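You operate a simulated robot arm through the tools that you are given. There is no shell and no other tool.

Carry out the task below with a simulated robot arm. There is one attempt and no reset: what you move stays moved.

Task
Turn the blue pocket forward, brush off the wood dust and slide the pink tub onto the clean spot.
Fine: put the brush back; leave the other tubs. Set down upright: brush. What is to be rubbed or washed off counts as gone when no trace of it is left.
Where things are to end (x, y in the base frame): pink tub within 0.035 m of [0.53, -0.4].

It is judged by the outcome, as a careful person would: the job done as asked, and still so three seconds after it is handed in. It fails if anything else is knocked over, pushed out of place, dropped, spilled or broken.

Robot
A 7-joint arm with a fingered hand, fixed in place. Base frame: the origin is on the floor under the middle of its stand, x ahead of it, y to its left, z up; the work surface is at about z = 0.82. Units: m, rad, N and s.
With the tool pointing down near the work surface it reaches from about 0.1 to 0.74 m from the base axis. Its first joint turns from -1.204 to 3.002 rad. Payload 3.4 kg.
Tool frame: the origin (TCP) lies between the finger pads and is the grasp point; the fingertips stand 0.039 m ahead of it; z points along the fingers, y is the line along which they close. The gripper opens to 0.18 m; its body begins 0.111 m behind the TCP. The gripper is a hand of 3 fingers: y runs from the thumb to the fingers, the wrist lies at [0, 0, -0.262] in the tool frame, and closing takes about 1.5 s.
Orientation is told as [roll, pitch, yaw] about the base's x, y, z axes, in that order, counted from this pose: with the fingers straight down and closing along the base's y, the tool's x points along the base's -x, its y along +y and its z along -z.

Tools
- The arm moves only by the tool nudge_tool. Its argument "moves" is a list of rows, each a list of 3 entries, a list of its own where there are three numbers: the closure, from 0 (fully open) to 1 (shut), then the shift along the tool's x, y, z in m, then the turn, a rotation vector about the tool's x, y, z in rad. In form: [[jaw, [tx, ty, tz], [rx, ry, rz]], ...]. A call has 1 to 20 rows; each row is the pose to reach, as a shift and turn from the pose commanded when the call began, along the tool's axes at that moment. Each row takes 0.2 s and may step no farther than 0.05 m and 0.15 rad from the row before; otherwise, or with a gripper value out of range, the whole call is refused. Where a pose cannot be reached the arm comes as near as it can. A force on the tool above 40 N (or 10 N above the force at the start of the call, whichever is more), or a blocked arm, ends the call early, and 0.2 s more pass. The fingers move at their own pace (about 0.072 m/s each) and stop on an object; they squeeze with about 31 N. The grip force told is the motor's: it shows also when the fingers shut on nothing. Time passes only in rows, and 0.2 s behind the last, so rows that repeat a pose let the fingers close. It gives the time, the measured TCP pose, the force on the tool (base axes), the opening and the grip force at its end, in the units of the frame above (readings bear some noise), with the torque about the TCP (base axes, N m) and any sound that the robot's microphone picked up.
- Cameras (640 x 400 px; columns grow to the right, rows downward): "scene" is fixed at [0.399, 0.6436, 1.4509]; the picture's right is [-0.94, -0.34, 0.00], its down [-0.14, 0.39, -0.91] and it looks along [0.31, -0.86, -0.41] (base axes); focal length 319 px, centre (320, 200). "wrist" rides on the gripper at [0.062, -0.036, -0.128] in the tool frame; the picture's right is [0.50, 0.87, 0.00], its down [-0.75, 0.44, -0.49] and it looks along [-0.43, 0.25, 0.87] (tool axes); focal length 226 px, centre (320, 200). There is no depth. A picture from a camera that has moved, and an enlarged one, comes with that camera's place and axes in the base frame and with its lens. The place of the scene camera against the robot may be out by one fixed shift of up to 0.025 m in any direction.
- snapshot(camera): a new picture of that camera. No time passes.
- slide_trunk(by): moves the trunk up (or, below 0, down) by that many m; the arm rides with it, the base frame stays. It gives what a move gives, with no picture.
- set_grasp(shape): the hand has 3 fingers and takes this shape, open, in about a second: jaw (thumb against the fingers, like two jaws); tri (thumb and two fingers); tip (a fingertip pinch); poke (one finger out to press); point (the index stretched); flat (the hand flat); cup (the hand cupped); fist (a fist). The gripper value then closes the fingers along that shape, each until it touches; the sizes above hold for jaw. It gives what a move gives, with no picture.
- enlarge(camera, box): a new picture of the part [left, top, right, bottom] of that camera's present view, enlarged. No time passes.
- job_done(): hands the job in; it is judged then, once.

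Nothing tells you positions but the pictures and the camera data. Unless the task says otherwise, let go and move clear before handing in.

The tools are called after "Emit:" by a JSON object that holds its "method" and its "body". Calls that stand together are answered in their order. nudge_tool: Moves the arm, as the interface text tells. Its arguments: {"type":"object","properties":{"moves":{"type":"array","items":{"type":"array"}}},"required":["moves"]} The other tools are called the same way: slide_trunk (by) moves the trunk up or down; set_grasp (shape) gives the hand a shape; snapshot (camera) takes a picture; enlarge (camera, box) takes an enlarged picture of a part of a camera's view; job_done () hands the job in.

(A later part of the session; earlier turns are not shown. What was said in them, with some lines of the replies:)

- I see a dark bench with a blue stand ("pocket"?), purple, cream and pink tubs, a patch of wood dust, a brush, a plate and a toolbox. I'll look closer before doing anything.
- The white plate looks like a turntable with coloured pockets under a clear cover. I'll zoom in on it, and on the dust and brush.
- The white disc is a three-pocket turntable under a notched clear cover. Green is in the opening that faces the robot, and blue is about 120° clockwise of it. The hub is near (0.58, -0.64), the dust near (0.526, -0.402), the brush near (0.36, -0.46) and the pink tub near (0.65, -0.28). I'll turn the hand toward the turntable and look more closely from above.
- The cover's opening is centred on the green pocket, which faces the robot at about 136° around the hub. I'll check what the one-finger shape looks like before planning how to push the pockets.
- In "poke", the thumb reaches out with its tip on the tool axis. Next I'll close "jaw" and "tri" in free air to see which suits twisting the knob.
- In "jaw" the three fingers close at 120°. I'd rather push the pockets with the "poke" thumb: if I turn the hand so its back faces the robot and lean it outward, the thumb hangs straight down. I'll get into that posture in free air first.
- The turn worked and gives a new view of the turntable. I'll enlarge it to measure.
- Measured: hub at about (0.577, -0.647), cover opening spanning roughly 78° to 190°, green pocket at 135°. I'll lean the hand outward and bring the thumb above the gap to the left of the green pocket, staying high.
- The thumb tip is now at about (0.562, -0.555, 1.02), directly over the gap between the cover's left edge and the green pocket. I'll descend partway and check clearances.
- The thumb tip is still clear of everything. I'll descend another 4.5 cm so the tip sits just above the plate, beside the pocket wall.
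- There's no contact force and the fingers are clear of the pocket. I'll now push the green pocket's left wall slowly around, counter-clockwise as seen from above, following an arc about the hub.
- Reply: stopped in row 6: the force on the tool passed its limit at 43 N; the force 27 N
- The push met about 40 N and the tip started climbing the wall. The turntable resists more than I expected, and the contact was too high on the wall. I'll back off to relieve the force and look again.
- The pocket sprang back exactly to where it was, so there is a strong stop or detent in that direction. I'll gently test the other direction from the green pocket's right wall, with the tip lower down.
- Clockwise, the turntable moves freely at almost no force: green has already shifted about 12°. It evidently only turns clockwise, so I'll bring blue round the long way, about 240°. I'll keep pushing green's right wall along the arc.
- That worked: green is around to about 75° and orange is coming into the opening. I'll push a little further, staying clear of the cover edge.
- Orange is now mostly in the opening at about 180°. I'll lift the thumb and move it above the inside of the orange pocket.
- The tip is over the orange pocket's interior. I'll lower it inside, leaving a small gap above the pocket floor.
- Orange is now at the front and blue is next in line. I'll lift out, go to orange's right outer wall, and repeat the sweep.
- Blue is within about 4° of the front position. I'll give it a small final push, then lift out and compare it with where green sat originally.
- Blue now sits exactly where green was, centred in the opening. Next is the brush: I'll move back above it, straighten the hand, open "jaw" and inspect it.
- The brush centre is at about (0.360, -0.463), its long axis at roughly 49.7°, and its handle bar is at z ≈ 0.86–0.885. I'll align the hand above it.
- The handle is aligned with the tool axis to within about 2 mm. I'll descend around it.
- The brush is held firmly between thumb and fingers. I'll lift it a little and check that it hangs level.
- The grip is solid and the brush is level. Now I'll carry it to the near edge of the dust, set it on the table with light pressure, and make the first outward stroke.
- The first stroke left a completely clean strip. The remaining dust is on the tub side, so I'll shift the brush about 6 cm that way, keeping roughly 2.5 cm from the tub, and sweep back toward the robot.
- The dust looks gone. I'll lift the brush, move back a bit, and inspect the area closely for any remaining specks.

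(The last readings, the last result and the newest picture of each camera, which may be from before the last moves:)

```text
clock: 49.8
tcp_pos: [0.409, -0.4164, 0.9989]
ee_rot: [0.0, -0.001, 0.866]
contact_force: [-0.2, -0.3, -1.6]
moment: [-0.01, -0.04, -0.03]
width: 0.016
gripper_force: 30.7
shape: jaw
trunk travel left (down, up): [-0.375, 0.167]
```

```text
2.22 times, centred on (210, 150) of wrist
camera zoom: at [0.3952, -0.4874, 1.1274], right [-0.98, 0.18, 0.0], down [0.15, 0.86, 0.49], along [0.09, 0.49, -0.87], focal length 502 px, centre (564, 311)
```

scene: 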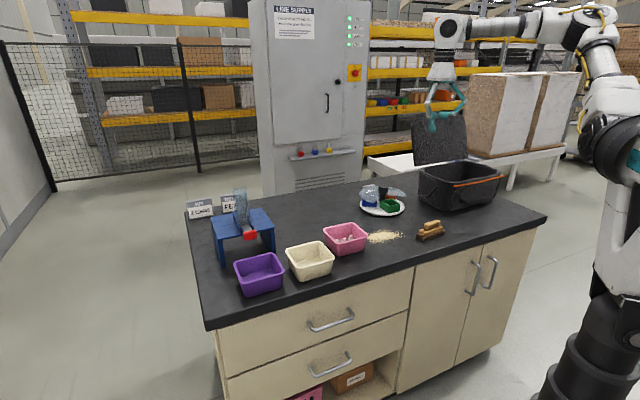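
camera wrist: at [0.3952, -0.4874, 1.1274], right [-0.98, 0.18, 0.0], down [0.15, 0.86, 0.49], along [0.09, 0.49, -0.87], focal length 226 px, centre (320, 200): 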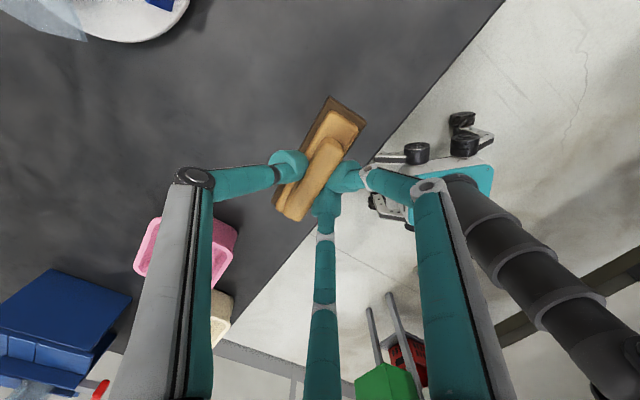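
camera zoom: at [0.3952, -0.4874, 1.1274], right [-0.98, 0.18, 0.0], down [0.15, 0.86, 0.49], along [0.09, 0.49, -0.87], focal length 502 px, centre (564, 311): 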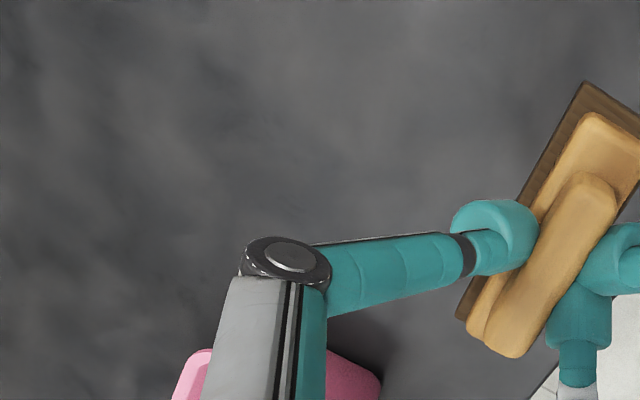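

Emit:
{"method": "nudge_tool", "body": {"moves": [[1, [0.0328, 0.0065, 0.0], [0, 0, 0]], [1, [0.0656, 0.013, 0.02], [0, 0, 0]], [1, [0.0656, 0.013, 0.05], [0, 0, 0]], [1, [0.0656, 0.013, 0.07], [0, 0, 0]]]}}

Emit:
{"method": "enlarge", "body": {"camera": "scene", "box": [400, 190, 470, 245]}}

Emit:
{"method": "snapshot", "body": {"camera": "wrist"}}

```text
clock: 50.8
tcp_pos: [0.3581, -0.4552, 0.9309]
ee_rot: [-0.004, -0.002, 0.867]
contact_force: [0.3, 0.7, -1.5]
moment: [-0.03, -0.03, -0.01]
width: 0.0159
gripper_force: 31.1
shape: jaw
trunk travel left (down, up): [-0.375, 0.167]
```

```text
7.27 times, centred on (435, 218) of scene
camera zoom: at [0.399, 0.6436, 1.4509], right [-0.94, -0.34, 0.0], down [-0.14, 0.39, -0.91], along [0.31, -0.86, -0.41], focal length 2318 px, centre (-516, 73)
```

zoom: 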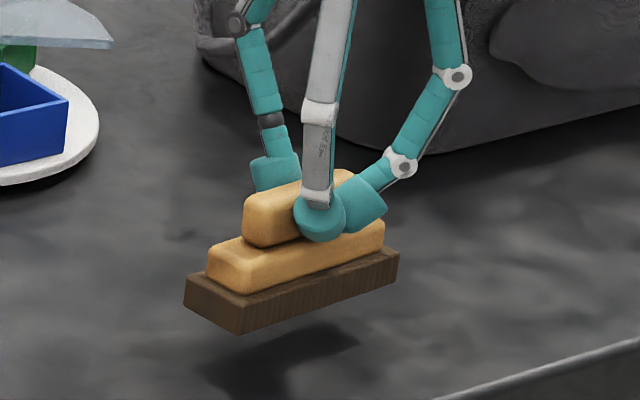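

```text
taken
camera wrist: at [0.3449, -0.5275, 1.0582], right [-0.98, 0.18, 0.0], down [0.16, 0.86, 0.49], along [0.09, 0.49, -0.87], focal length 226 px, centre (320, 200)
```

wrist: 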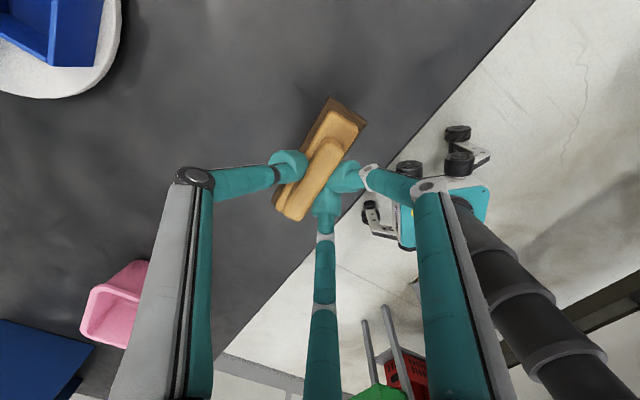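

The cleaned area shows no specks. I'll set the brush down upright on its original spot and then release.

Emit:
{"method": "nudge_tool", "body": {"moves": [[1, [0.0012, -0.0017, 0.012], [0, 0, 0]], [1, [0.0012, -0.0017, 0.022], [0, 0, 0]], [1, [0.0012, -0.0017, 0.0268], [0, 0, 0]], [1, [0.0012, -0.0017, 0.0268], [0, 0, 0]]]}}

Emit:
{"method": "enlarge", "body": {"camera": "scene", "box": [400, 190, 470, 245]}}

```text
clock: 51.8
tcp_pos: [0.3595, -0.4556, 0.9035]
ee_rot: [0.0, 0.0, 0.868]
contact_force: [-0.9, 0.6, -1.0]
moment: [-0.02, -0.01, -0.02]
width: 0.016
gripper_force: 30.9
shape: jaw
trunk travel left (down, up): [-0.375, 0.167]
```

```text
7.27 times, centred on (435, 218) of scene
camera zoom: at [0.399, 0.6436, 1.4509], right [-0.94, -0.34, 0.0], down [-0.14, 0.39, -0.91], along [0.31, -0.86, -0.41], focal length 2318 px, centre (-516, 73)
```

zoom: 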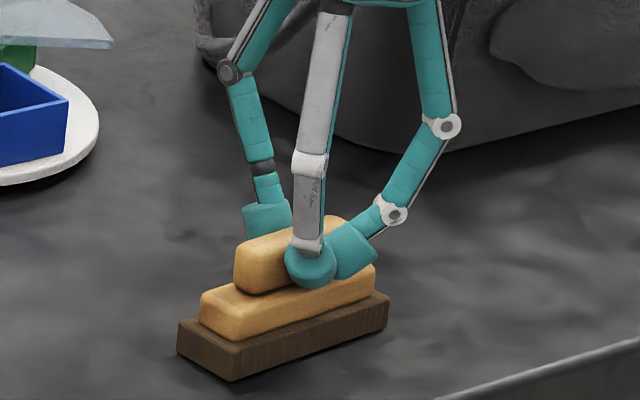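

Emit:
{"method": "nudge_tool", "body": {"moves": [[1, [0, -0.001, 0.0015], [0, 0, 0]], [1, [0, -0.001, 0.002], [0, 0, 0]]]}}

```text
clock: 52.4
tcp_pos: [0.3598, -0.4556, 0.903]
ee_rot: [-0.002, -0.002, 0.864]
contact_force: [-3.2, 2.4, 8.5]
moment: [0.01, 0.03, 0.03]
width: 0.0163
gripper_force: 31.2
shape: jaw
trunk travel left (down, up): [-0.375, 0.167]
```

The brush is resting on the table, with about 8 N of contact. I'll open the fingers gently and rise straight up.

Emit:
{"method": "nudge_tool", "body": {"moves": [[0.85, [0, 0, 0], [0, 0, 0]], [0.75, [0, 0, 0], [0, 0, 0]], [0.6, [0, 0, 0], [0, 0, 0]], [0.4, [0, 0, 0], [0, 0, 0]], [0.2, [0, 0, 0], [0, 0, 0]], [0.1, [0, 0, 0], [0, 0, 0]], [0.0, [0, 0, -0.02], [0, 0, 0]], [0.0, [0, 0, -0.06], [0, 0, 0]], [0.0, [0, 0, -0.1], [0, 0, 0]]]}}

Emit:
{"method": "enlarge", "body": {"camera": "scene", "box": [400, 190, 470, 245]}}

Emit:
{"method": "snapshot", "body": {"camera": "wrist"}}

```text
clock: 54.4
tcp_pos: [0.3635, -0.456, 1.0015]
ee_rot: [-0.001, -0.002, 0.867]
contact_force: [0.0, -0.2, -0.9]
moment: [-0.03, 0.01, 0.01]
width: 0.1798
gripper_force: 0.1
shape: jaw
trunk travel left (down, up): [-0.375, 0.167]
```

```text
7.27 times, centred on (435, 218) of scene
camera zoom: at [0.399, 0.6436, 1.4509], right [-0.94, -0.34, 0.0], down [-0.14, 0.39, -0.91], along [0.31, -0.86, -0.41], focal length 2318 px, centre (-516, 73)
```

zoom: 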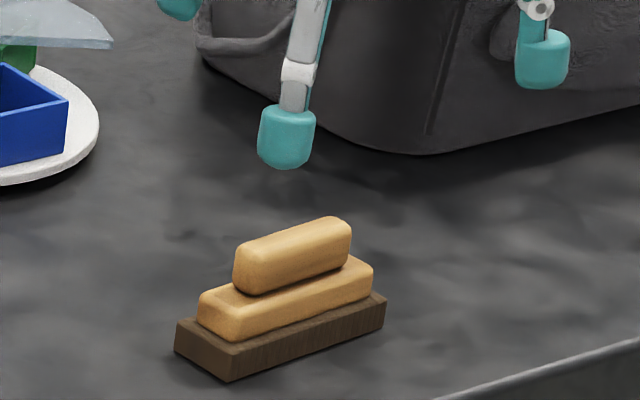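

```text
taken
camera wrist: at [0.3481, -0.5283, 1.1293], right [-0.98, 0.18, 0.0], down [0.16, 0.86, 0.49], along [0.09, 0.48, -0.87], focal length 226 px, centre (320, 200)
```

wrist: 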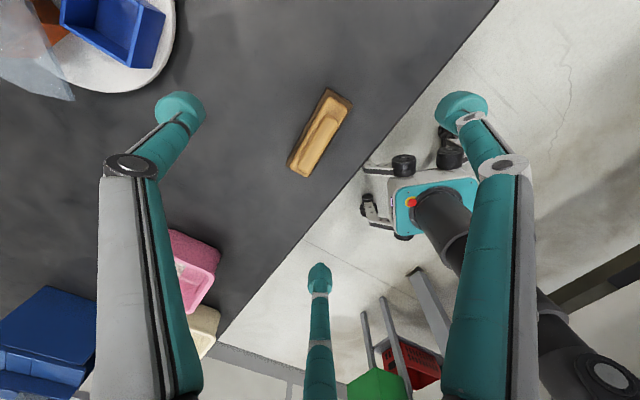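

The brush is back upright on its spot. Now I'll inspect the table where the dust was and get a precise view of the pink tub.

Emit:
{"method": "enlarge", "body": {"camera": "wrist", "box": [150, 80, 330, 240]}}

Emit:
{"method": "enlarge", "body": {"camera": "scene", "box": [310, 200, 430, 280]}}

```text
2.50 times, centred on (240, 160) of wrist
camera zoom: at [0.3481, -0.5283, 1.1293], right [-0.98, 0.18, 0.0], down [0.16, 0.86, 0.49], along [0.09, 0.48, -0.87], focal length 565 px, centre (520, 300)
```

zoom: 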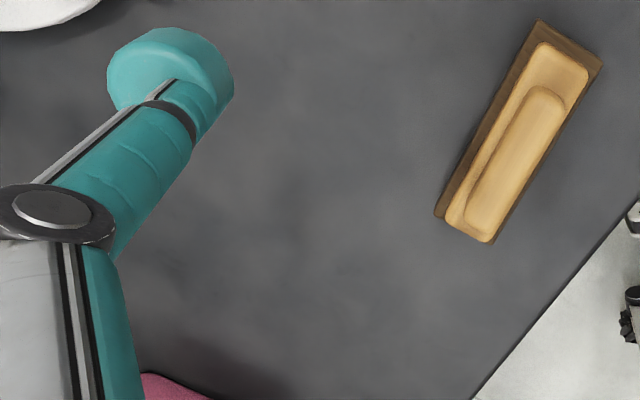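

```text
5.00 times, centred on (370, 240) of scene
camera zoom: at [0.399, 0.6436, 1.4509], right [-0.94, -0.34, 0.0], down [-0.14, 0.39, -0.91], along [0.31, -0.86, -0.41], focal length 1594 px, centre (70, 0)
```

zoom: 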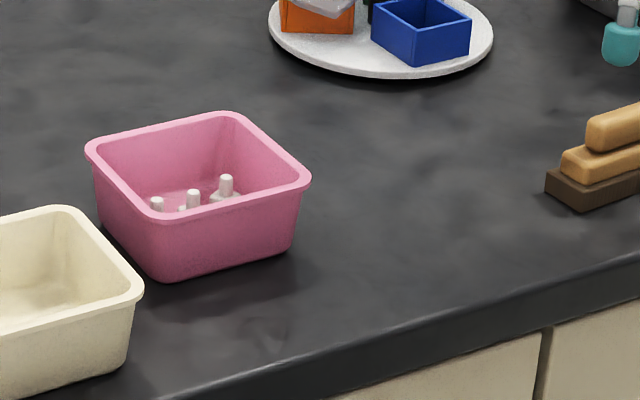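

The spot is clean and dry of any specks. The pink tub's centre is at about (0.643, -0.294), with its sides aligned to the brush's axes. It needs to slide about 15 cm to the robot's right. I'll move above it, staying high, and measure it from the wrist camera.

Emit:
{"method": "nudge_tool", "body": {"moves": [[0, [-0.044, -0.0154, -0.02], [0, 0, 0]], [0, [-0.088, -0.0307, -0.04], [0, 0, 0]], [0, [-0.131, -0.0461, -0.05], [0, 0, 0]], [0, [-0.174, -0.0614, -0.05], [0, 0, 0]], [0, [-0.218, -0.0768, -0.05], [0, 0, 0]], [0, [-0.261, -0.0921, -0.05], [0, 0, 0]], [0, [-0.305, -0.1075, -0.05], [0, 0, 0]], [0, [-0.305, -0.1075, -0.05], [0, 0, 0]]]}}

Emit:
{"method": "snapshot", "body": {"camera": "wrist"}}

Emit:
{"method": "snapshot", "body": {"camera": "scene"}}

```text
refused: row 1 steps farther than a row can; nothing moved
```

```text
taken
camera wrist: at [0.3481, -0.5283, 1.1293], right [-0.98, 0.18, 0.0], down [0.16, 0.86, 0.49], along [0.09, 0.48, -0.87], focal length 226 px, centre (320, 200)
```

wrist: 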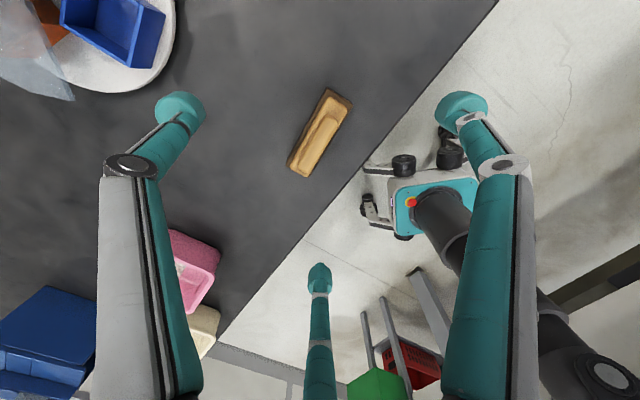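

```text
taken
```

scene: 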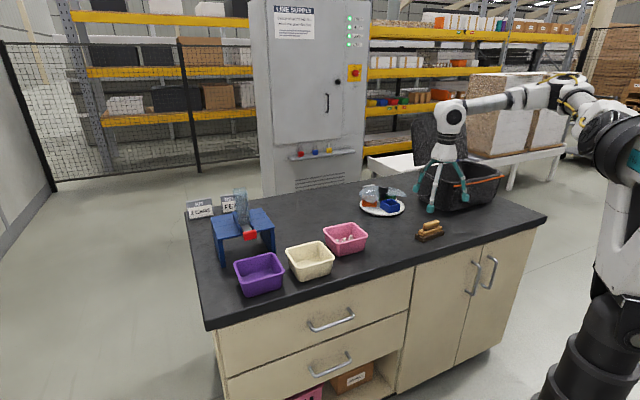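

The first row was slightly too long, so nothing moved. I'll send the same path again in smaller steps.

Emit:
{"method": "nudge_tool", "body": {"moves": [[0, [0, 0, -0.03], [0, 0, 0]], [0, [-0.034, -0.012, -0.05], [0, 0, 0]], [0, [-0.073, -0.0257, -0.05], [0, 0, 0]], [0, [-0.112, -0.0395, -0.05], [0, 0, 0]], [0, [-0.151, -0.0532, -0.05], [0, 0, 0]], [0, [-0.19, -0.067, -0.05], [0, 0, 0]], [0, [-0.229, -0.0807, -0.05], [0, 0, 0]], [0, [-0.268, -0.0945, -0.05], [0, 0, 0]], [0, [-0.305, -0.1075, -0.05], [0, 0, 0]], [0, [-0.305, -0.1075, -0.05], [0, 0, 0]]]}}

Emit:
{"method": "snapshot", "body": {"camera": "wrist"}}

Emit:
{"method": "enlarge", "body": {"camera": "scene", "box": [230, 120, 430, 300]}}

```text
clock: 56.6
tcp_pos: [0.6396, -0.2921, 1.0515]
ee_rot: [-0.001, -0.003, 0.868]
contact_force: [0.3, -0.3, -0.1]
moment: [0.02, -0.02, 0.03]
width: 0.1797
gripper_force: 0.0
shape: jaw
trunk travel left (down, up): [-0.375, 0.167]
```

```text
taken
camera wrist: at [0.6263, -0.3632, 1.1794], right [-0.98, 0.18, 0.0], down [0.16, 0.86, 0.49], along [0.09, 0.48, -0.87], focal length 226 px, centre (320, 200)
```

wrist: 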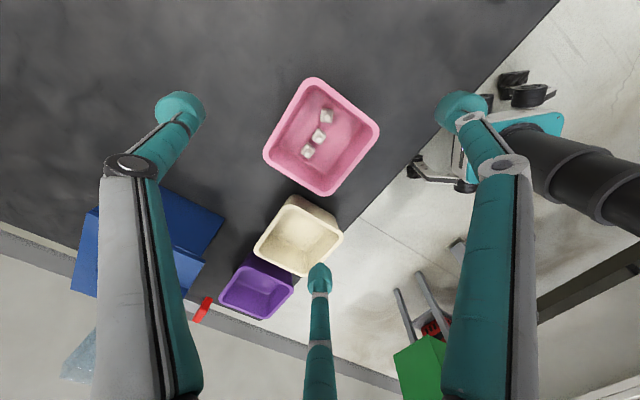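

```text
2.22 times, centred on (330, 210) of scene
camera zoom: at [0.399, 0.6436, 1.4509], right [-0.94, -0.34, 0.0], down [-0.14, 0.39, -0.91], along [0.31, -0.86, -0.41], focal length 708 px, centre (298, 178)
```

zoom: 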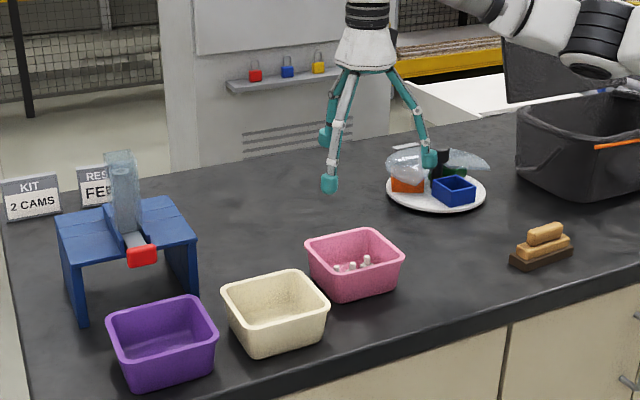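

Emit:
{"method": "enlarge", "body": {"camera": "wrist", "box": [220, 60, 420, 290]}}

```text
1.74 times, centred on (320, 175) of wrist
camera zoom: at [0.6263, -0.3632, 1.1794], right [-0.98, 0.18, 0.0], down [0.16, 0.86, 0.49], along [0.09, 0.48, -0.87], focal length 393 px, centre (320, 244)
```

zoom: 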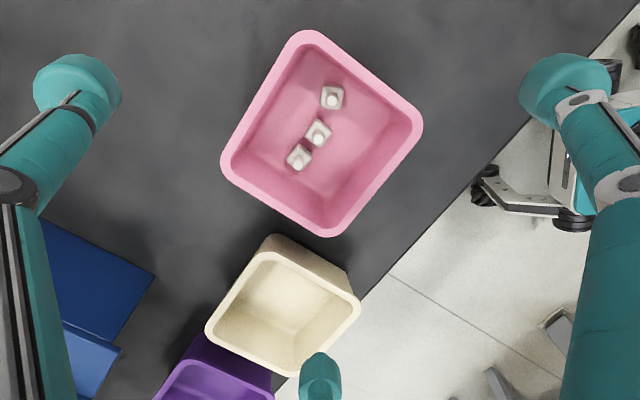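

The pink tub is centred near (0.642, -0.284), with the three pegs in a row inside it. The cream tub is only about 5 cm away on its left side. I'll rotate the hand 90° so the thumb comes down on the free side and the two fingers alongside the tub, with nothing in the gap.

Emit:
{"method": "nudge_tool", "body": {"moves": [[0, [0.001, 0, 0], [0, 0, 0.143]], [0, [0.002, 0.001, 0], [0, 0, 0.286]], [0, [0.003, 0.001, 0], [0, 0, 0.429]], [0, [0.004, 0.002, 0], [0, 0, 0.572]], [0, [0.005, 0.002, 0], [0, 0, 0.715]], [0, [0.006, 0.003, 0], [0, 0, 0.858]], [0, [0.007, 0.003, 0], [0, 0, 1.001]], [0, [0.007, 0.0037, 0], [0, 0, 1.144]], [0, [0.007, 0.0037, 0], [0, 0, 1.287]], [0, [0.007, 0.0037, 0], [0, 0, 1.43]], [0, [0.007, 0.0037, 0], [0, 0, 1.573]], [0, [0.007, 0.0037, 0], [0, 0, 1.573]]]}}

Emit:
{"method": "snapshot", "body": {"camera": "wrist"}}

Emit:
{"method": "enlarge", "body": {"camera": "scene", "box": [270, 120, 420, 280]}}

```text
clock: 59.2
tcp_pos: [0.6322, -0.2956, 1.052]
ee_rot: [0.002, 0.0, -0.708]
contact_force: [-0.3, -0.4, 0.4]
moment: [-0.04, 0.0, -0.01]
width: 0.1799
gripper_force: 0.0
shape: jaw
trunk travel left (down, up): [-0.375, 0.167]
```

```text
taken
camera wrist: at [0.5604, -0.2835, 1.1793], right [0.18, 0.98, 0.0], down [0.85, -0.16, 0.49], along [0.49, -0.09, -0.87], focal length 226 px, centre (320, 200)
```

wrist: 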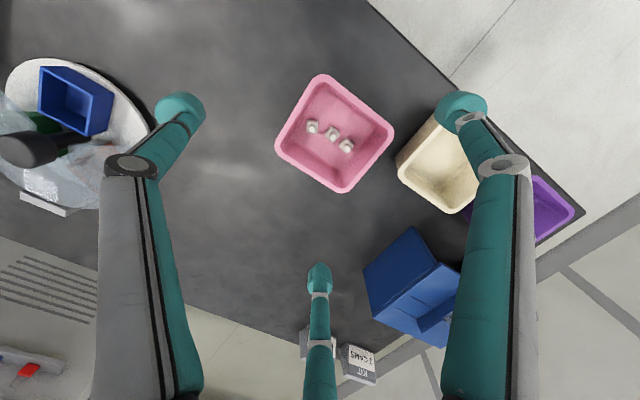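

```text
2.50 times, centred on (345, 200) of scene
camera zoom: at [0.399, 0.6436, 1.4509], right [-0.94, -0.34, 0.0], down [-0.14, 0.39, -0.91], along [0.31, -0.86, -0.41], focal length 797 px, centre (258, 200)
```

zoom: 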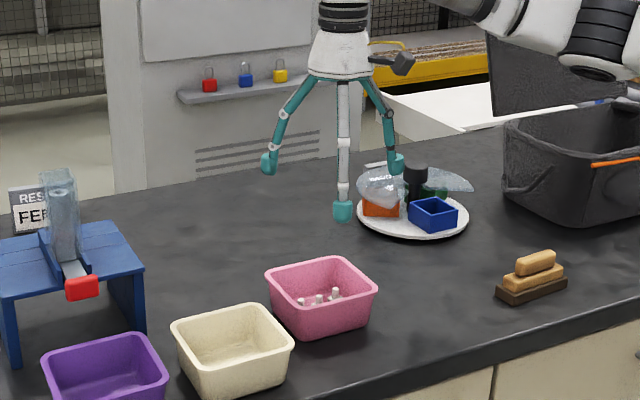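

Everything lines up: the thumb is on the free side, the fingers are beside the tub's other walls, and the cream tub stays clear. I'll descend around the tub.

Emit:
{"method": "nudge_tool", "body": {"moves": [[0, [0, 0, 0.04], [0, 0, 0]], [0, [0, 0, 0.08], [0, 0, 0]], [0, [0, 0, 0.12], [0, 0, 0]], [0, [0, 0, 0.15], [0, 0, 0]], [0, [0, 0, 0.168], [0, 0, 0]]]}}

Emit:
{"method": "snapshot", "body": {"camera": "wrist"}}

Emit:
{"method": "enlarge", "body": {"camera": "scene", "box": [270, 160, 420, 280]}}

```text
clock: 60.4
tcp_pos: [0.6321, -0.2972, 0.8834]
ee_rot: [0.003, -0.002, -0.708]
contact_force: [0.0, 0.5, 1.1]
moment: [0.0, -0.01, 0.0]
width: 0.1802
gripper_force: 0.1
shape: jaw
trunk travel left (down, up): [-0.375, 0.167]
```

```text
taken
camera wrist: at [0.5606, -0.284, 1.0112], right [0.18, 0.98, 0.0], down [0.86, -0.16, 0.49], along [0.49, -0.09, -0.87], focal length 226 px, centre (320, 200)
```

wrist: 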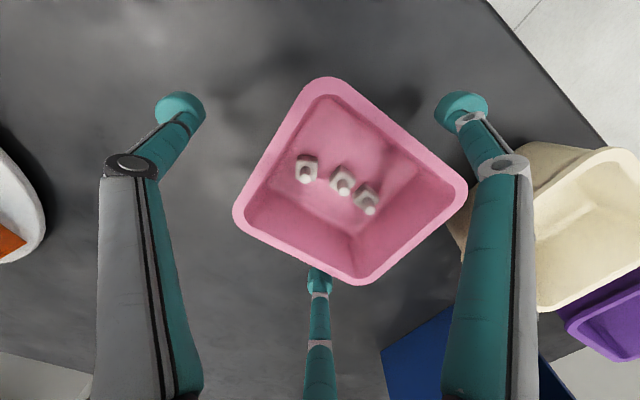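

```text
3.33 times, centred on (345, 220) of scene
camera zoom: at [0.399, 0.6436, 1.4509], right [-0.94, -0.34, 0.0], down [-0.14, 0.39, -0.91], along [0.31, -0.86, -0.41], focal length 1062 px, centre (237, 133)
```

zoom: 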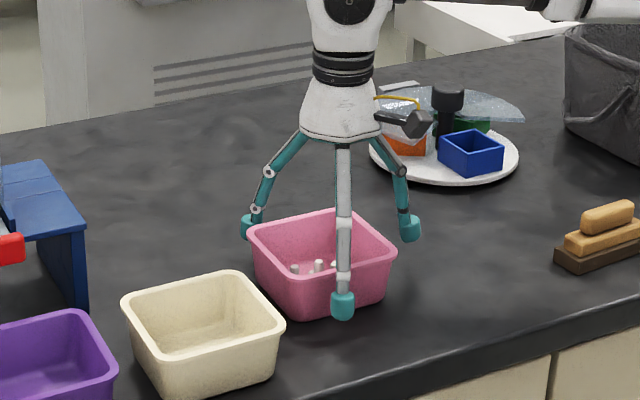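

Emit:
{"method": "nudge_tool", "body": {"moves": [[0.12, [0, 0, 0], [0, 0, 0]], [0.2, [0, 0, 0], [0, 0, 0]], [0.26, [0, 0, 0], [0, 0, 0]], [0.26, [0, 0, 0], [0, 0, 0]], [0.26, [0, 0, 0], [0, 0, 0]]]}}

Emit:
{"method": "snapshot", "body": {"camera": "wrist"}}

Emit:
{"method": "enlarge", "body": {"camera": "scene", "box": [290, 190, 400, 270]}}

```text
clock: 61.6
tcp_pos: [0.633, -0.2961, 0.8827]
ee_rot: [0.002, 0.0, -0.707]
contact_force: [0.1, 0.1, -0.4]
moment: [0.01, 0.04, 0.01]
width: 0.1339
gripper_force: 0.0
shape: jaw
trunk travel left (down, up): [-0.375, 0.167]
```

```text
taken
camera wrist: at [0.5605, -0.284, 1.0117], right [0.18, 0.98, 0.0], down [0.86, -0.16, 0.49], along [0.49, -0.09, -0.87], focal length 226 px, centre (320, 200)
```

wrist: 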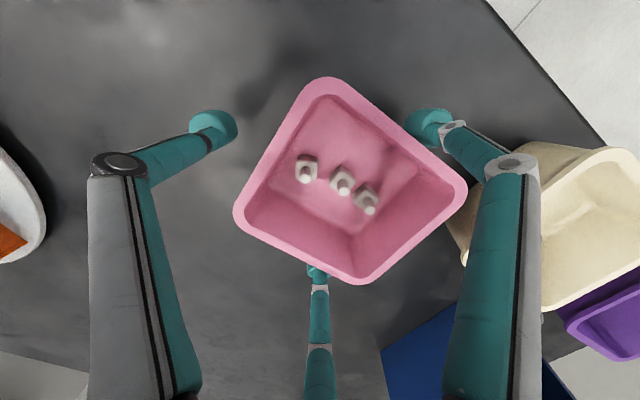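

```text
5.00 times, centred on (345, 230) of scene
camera zoom: at [0.399, 0.6436, 1.4509], right [-0.94, -0.34, 0.0], down [-0.14, 0.39, -0.91], along [0.31, -0.86, -0.41], focal length 1594 px, centre (195, 50)
```

zoom: 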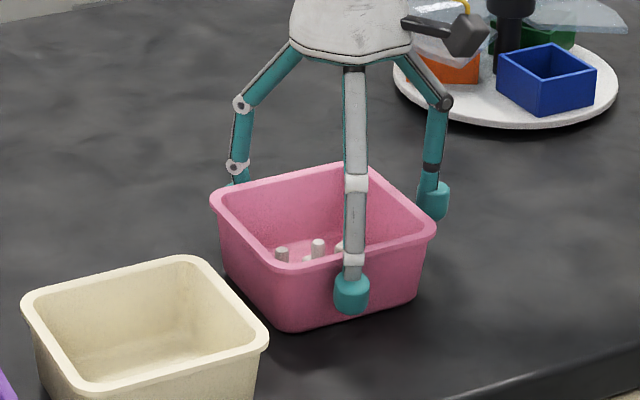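

Emit:
{"method": "nudge_tool", "body": {"moves": [[0.32, [0, 0, 0], [0, 0, 0]], [0.38, [0, 0, 0], [0, 0, 0]], [0.44, [0, 0, 0], [0, 0, 0]], [0.5, [0, 0, 0], [0, 0, 0]], [0.5, [0, 0, 0], [0, 0, 0]], [0.5, [0, 0, 0], [0, 0, 0]]]}}

Emit:
{"method": "snapshot", "body": {"camera": "wrist"}}

Emit:
{"method": "enlarge", "body": {"camera": "scene", "box": [290, 190, 400, 270]}}

```text
clock: 63.0
tcp_pos: [0.6321, -0.2963, 0.8847]
ee_rot: [0.001, 0.0, -0.708]
contact_force: [0.5, -0.6, -0.3]
moment: [-0.02, 0.02, -0.02]
width: 0.1021
gripper_force: 0.0
shape: jaw
trunk travel left (down, up): [-0.375, 0.167]
```

```text
taken
camera wrist: at [0.5606, -0.284, 1.0116], right [0.18, 0.98, 0.0], down [0.86, -0.16, 0.49], along [0.49, -0.09, -0.87], focal length 226 px, centre (320, 200)
```

wrist: 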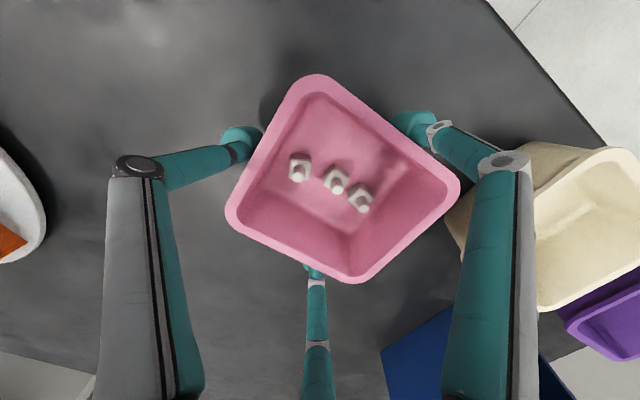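

```text
5.00 times, centred on (345, 230) of scene
camera zoom: at [0.399, 0.6436, 1.4509], right [-0.94, -0.34, 0.0], down [-0.14, 0.39, -0.91], along [0.31, -0.86, -0.41], focal length 1594 px, centre (195, 50)
```

zoom: 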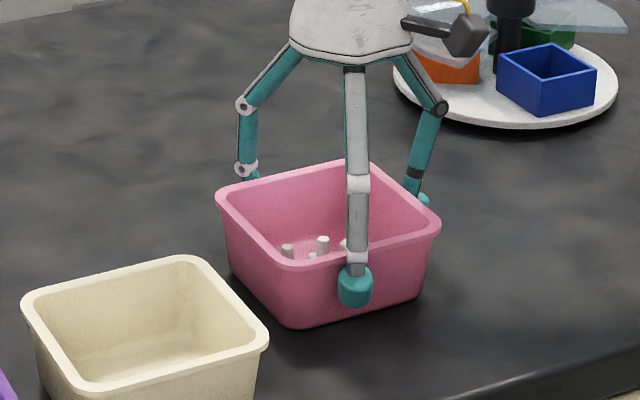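

Emit:
{"method": "nudge_tool", "body": {"moves": [[0.56, [0, 0, 0], [0, 0, 0]], [0.62, [0, 0, 0], [0, 0, 0]], [0.62, [0, 0, 0], [0, 0, 0]], [0.62, [0, 0, 0], [0, 0, 0]]]}}

Emit:
{"method": "snapshot", "body": {"camera": "wrist"}}

Emit:
{"method": "enlarge", "body": {"camera": "scene", "box": [290, 190, 400, 270]}}

```text
clock: 64.0
tcp_pos: [0.6317, -0.2972, 0.8841]
ee_rot: [0.001, 0.001, -0.708]
contact_force: [-0.8, 0.6, 0.3]
moment: [-0.06, 0.01, 0.0]
width: 0.0923
gripper_force: 30.7
shape: jaw
trunk travel left (down, up): [-0.375, 0.167]
```

```text
taken
camera wrist: at [0.5606, -0.284, 1.0116], right [0.18, 0.98, 0.0], down [0.86, -0.16, 0.49], along [0.49, -0.09, -0.87], focal length 226 px, centre (320, 200)
```

wrist: 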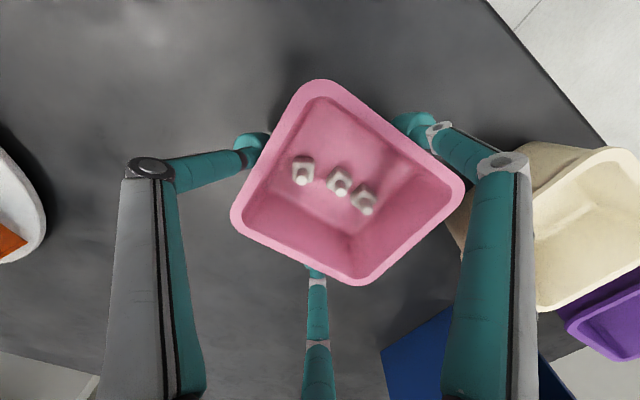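

```text
5.00 times, centred on (345, 230) of scene
camera zoom: at [0.399, 0.6436, 1.4509], right [-0.94, -0.34, 0.0], down [-0.14, 0.39, -0.91], along [0.31, -0.86, -0.41], focal length 1594 px, centre (195, 50)
```

zoom: 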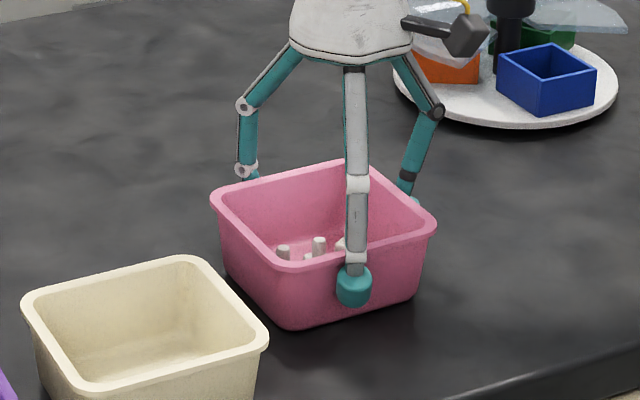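

The tub is held lightly on three sides and is still flat on the table. Its centre is about 2 cm to the left of the tool axis. I'll slide it about 16 cm toward the target at moderate speed.

Emit:
{"method": "nudge_tool", "body": {"moves": [[0.62, [0.0005, -0.01, 0], [0, 0, 0]], [0.62, [0.0015, -0.027, 0], [0, 0, 0]], [0.62, [0.0025, -0.045, 0], [0, 0, 0]], [0.62, [0.0035, -0.063, 0], [0, 0, 0]], [0.62, [0.0045, -0.081, 0], [0, 0, 0]], [0.62, [0.0055, -0.099, 0], [0, 0, 0]], [0.62, [0.0063, -0.117, 0], [0, 0, 0]], [0.62, [0.0072, -0.134, 0], [0, 0, 0]], [0.62, [0.008, -0.149, 0], [0, 0, 0]], [0.62, [0.0085, -0.159, 0], [0, 0, 0]], [0.62, [0.0088, -0.1635, 0], [0, 0, 0]], [0.62, [0.0088, -0.1635, 0], [0, 0, 0]]]}}

Emit:
{"method": "snapshot", "body": {"camera": "wrist"}}

Emit:
{"method": "enlarge", "body": {"camera": "scene", "box": [290, 170, 450, 280]}}

```text
clock: 66.6
tcp_pos: [0.5191, -0.4141, 0.8818]
ee_rot: [0.003, -0.001, -0.709]
contact_force: [0.2, 0.0, 0.0]
moment: [0.02, -0.04, 0.04]
width: 0.0919
gripper_force: 31.1
shape: jaw
trunk travel left (down, up): [-0.375, 0.167]
```

```text
taken
camera wrist: at [0.4479, -0.4013, 1.0111], right [0.18, 0.98, 0.0], down [0.86, -0.16, 0.49], along [0.48, -0.09, -0.87], focal length 226 px, centre (320, 200)
```

wrist: 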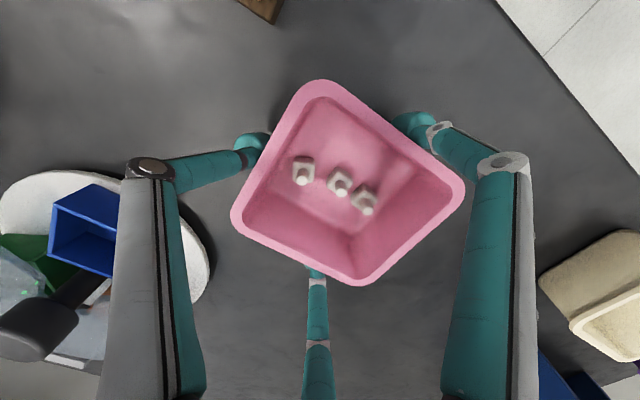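

```text
3.64 times, centred on (370, 225) of scene
camera zoom: at [0.399, 0.6436, 1.4509], right [-0.94, -0.34, 0.0], down [-0.14, 0.39, -0.91], along [0.31, -0.86, -0.41], focal length 1159 px, centre (138, 109)
```

zoom: 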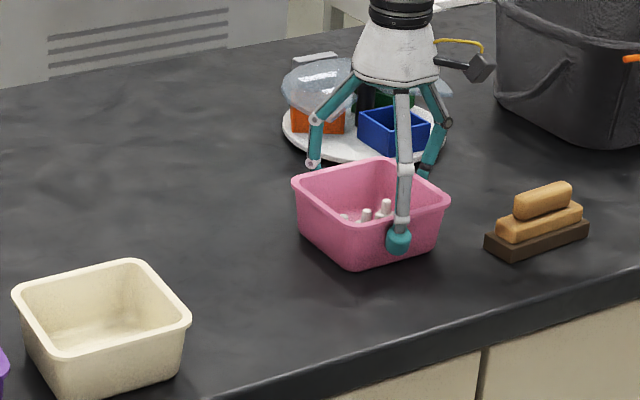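

The tub slid along smoothly and the pegs are still standing. I'll open the hand slowly and rise straight up to verify the position.

Emit:
{"method": "nudge_tool", "body": {"moves": [[0.5, [0, 0, 0], [0, 0, 0]], [0.42, [0, 0, 0], [0, 0, 0]], [0.32, [0, 0, 0], [0, 0, 0]], [0.2, [0, 0, 0], [0, 0, 0]], [0.08, [0, 0, 0], [0, 0, 0]], [0.0, [0, 0, 0], [0, 0, 0]], [0.0, [0, 0, 0], [0, 0, 0]], [0.0, [0, 0, -0.03], [0, 0, 0]], [0.0, [0, 0, -0.07], [0, 0, 0]], [0.0, [0, 0, -0.11], [0, 0, 0]], [0.0, [0, 0, -0.15], [0, 0, 0]], [0.0, [0, 0, -0.19], [0, 0, 0]]]}}

Emit:
{"method": "snapshot", "body": {"camera": "wrist"}}

Emit:
{"method": "snapshot", "body": {"camera": "scene"}}

```text
clock: 69.2
tcp_pos: [0.5178, -0.4133, 1.073]
ee_rot: [0.0, -0.002, -0.708]
contact_force: [-0.2, -0.4, 0.3]
moment: [0.0, -0.02, 0.01]
width: 0.1797
gripper_force: 0.0
shape: jaw
trunk travel left (down, up): [-0.375, 0.167]
```

```text
taken
camera wrist: at [0.4468, -0.4016, 1.2015], right [0.18, 0.98, 0.0], down [0.86, -0.16, 0.49], along [0.48, -0.09, -0.87], focal length 226 px, centre (320, 200)
```

wrist: 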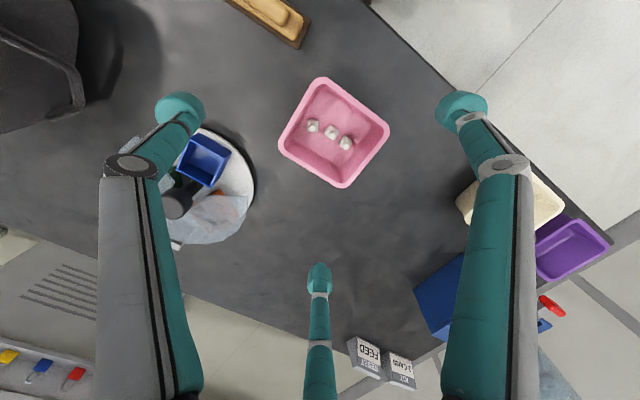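

```text
taken
```

scene: 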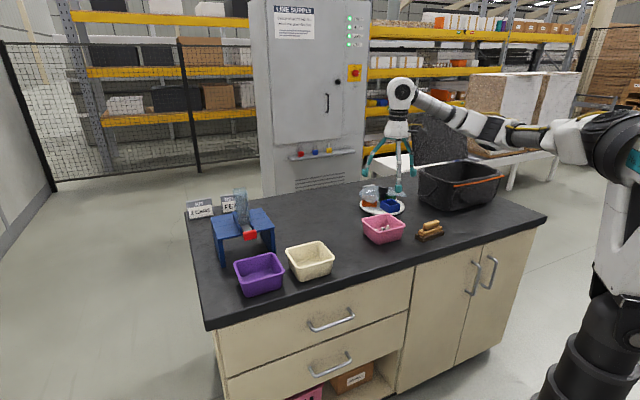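

By my measurement the tub's centre is at about (0.532, -0.398), essentially on target. I'll do a last close check of the turntable, brush, tub and table surface.

Emit:
{"method": "enlarge", "body": {"camera": "scene", "box": [340, 170, 470, 260]}}

Emit:
{"method": "enlarge", "body": {"camera": "wrist", "box": [150, 0, 460, 260]}}

```text
4.44 times, centred on (405, 215) of scene
camera zoom: at [0.399, 0.6436, 1.4509], right [-0.94, -0.34, 0.0], down [-0.14, 0.39, -0.91], along [0.31, -0.86, -0.41], focal length 1417 px, centre (-58, 133)
```

zoom: 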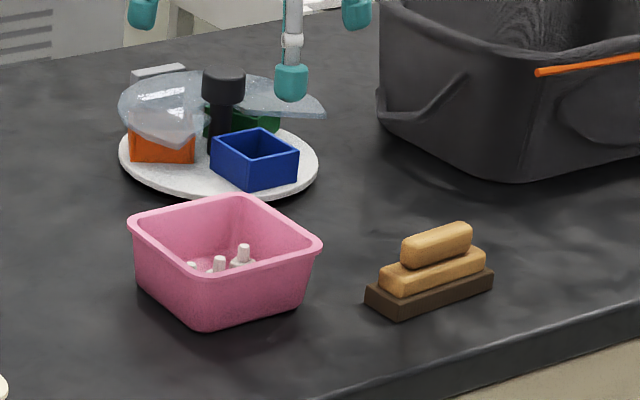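

```text
1.54 times, centred on (305, 130) of wrist
camera zoom: at [0.4468, -0.4016, 1.2015], right [0.18, 0.98, 0.0], down [0.86, -0.16, 0.49], along [0.48, -0.09, -0.87], focal length 348 px, centre (343, 308)
```

zoom: 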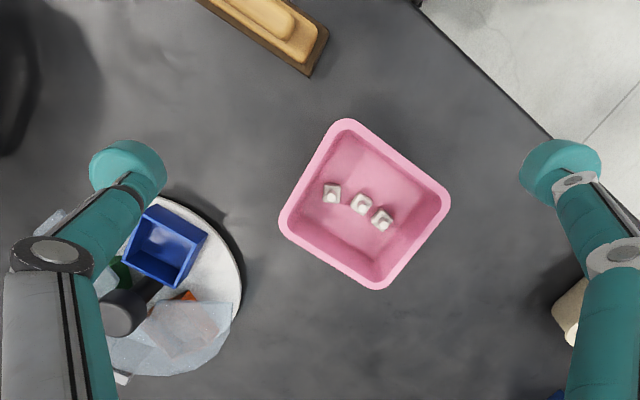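

Everything is in place: blue pocket at the front, table clean, tub on the clean spot with its pegs standing, and the brush upright where it was. I'll move the hand a bit further away and hand in.

Emit:
{"method": "nudge_tool", "body": {"moves": [[0, [0.03, 0, -0.02], [0, 0, 0]], [0, [0.06, 0, -0.05], [0, 0, 0]], [0, [0.09, 0, -0.08], [0, 0, 0]], [0, [0.1, 0, -0.1], [0, 0, 0]]]}}

Emit:
{"method": "job_done", "body": {}}

```text
clock: 70.2
tcp_pos: [0.4425, -0.3495, 1.1737]
ee_rot: [-0.001, 0.001, -0.707]
contact_force: [-0.4, 0.6, -0.7]
moment: [0.03, -0.02, -0.02]
width: 0.18
gripper_force: 0.0
shape: jaw
trunk travel left (down, up): [-0.375, 0.167]
```

```text
The job is handed in.
```

The job is done and handed in. In the last pictures nothing looked knocked over or spilled, but I haven't had the verdict.

- **Blue pocket:** it now faces forward in the cover's opening, where green was. The turntable only moved clockwise, so I brought blue round the long way. My first push, counter-clockwise, met about 43 N and stopped. The turntable sprang back and looked unchanged afterwards.
- **Wood dust:** two brush strokes cleared it, and close-up views from both cameras showed no specks left.
- **Brush:** it stands upright about 3 mm from where it was.
- **Pink tub:** its centre is at about (0.532, -0.398) by my measurement, within a few millimetres of the target. The pegs inside are still standing.
- **Other tubs:** I didn't touch them.
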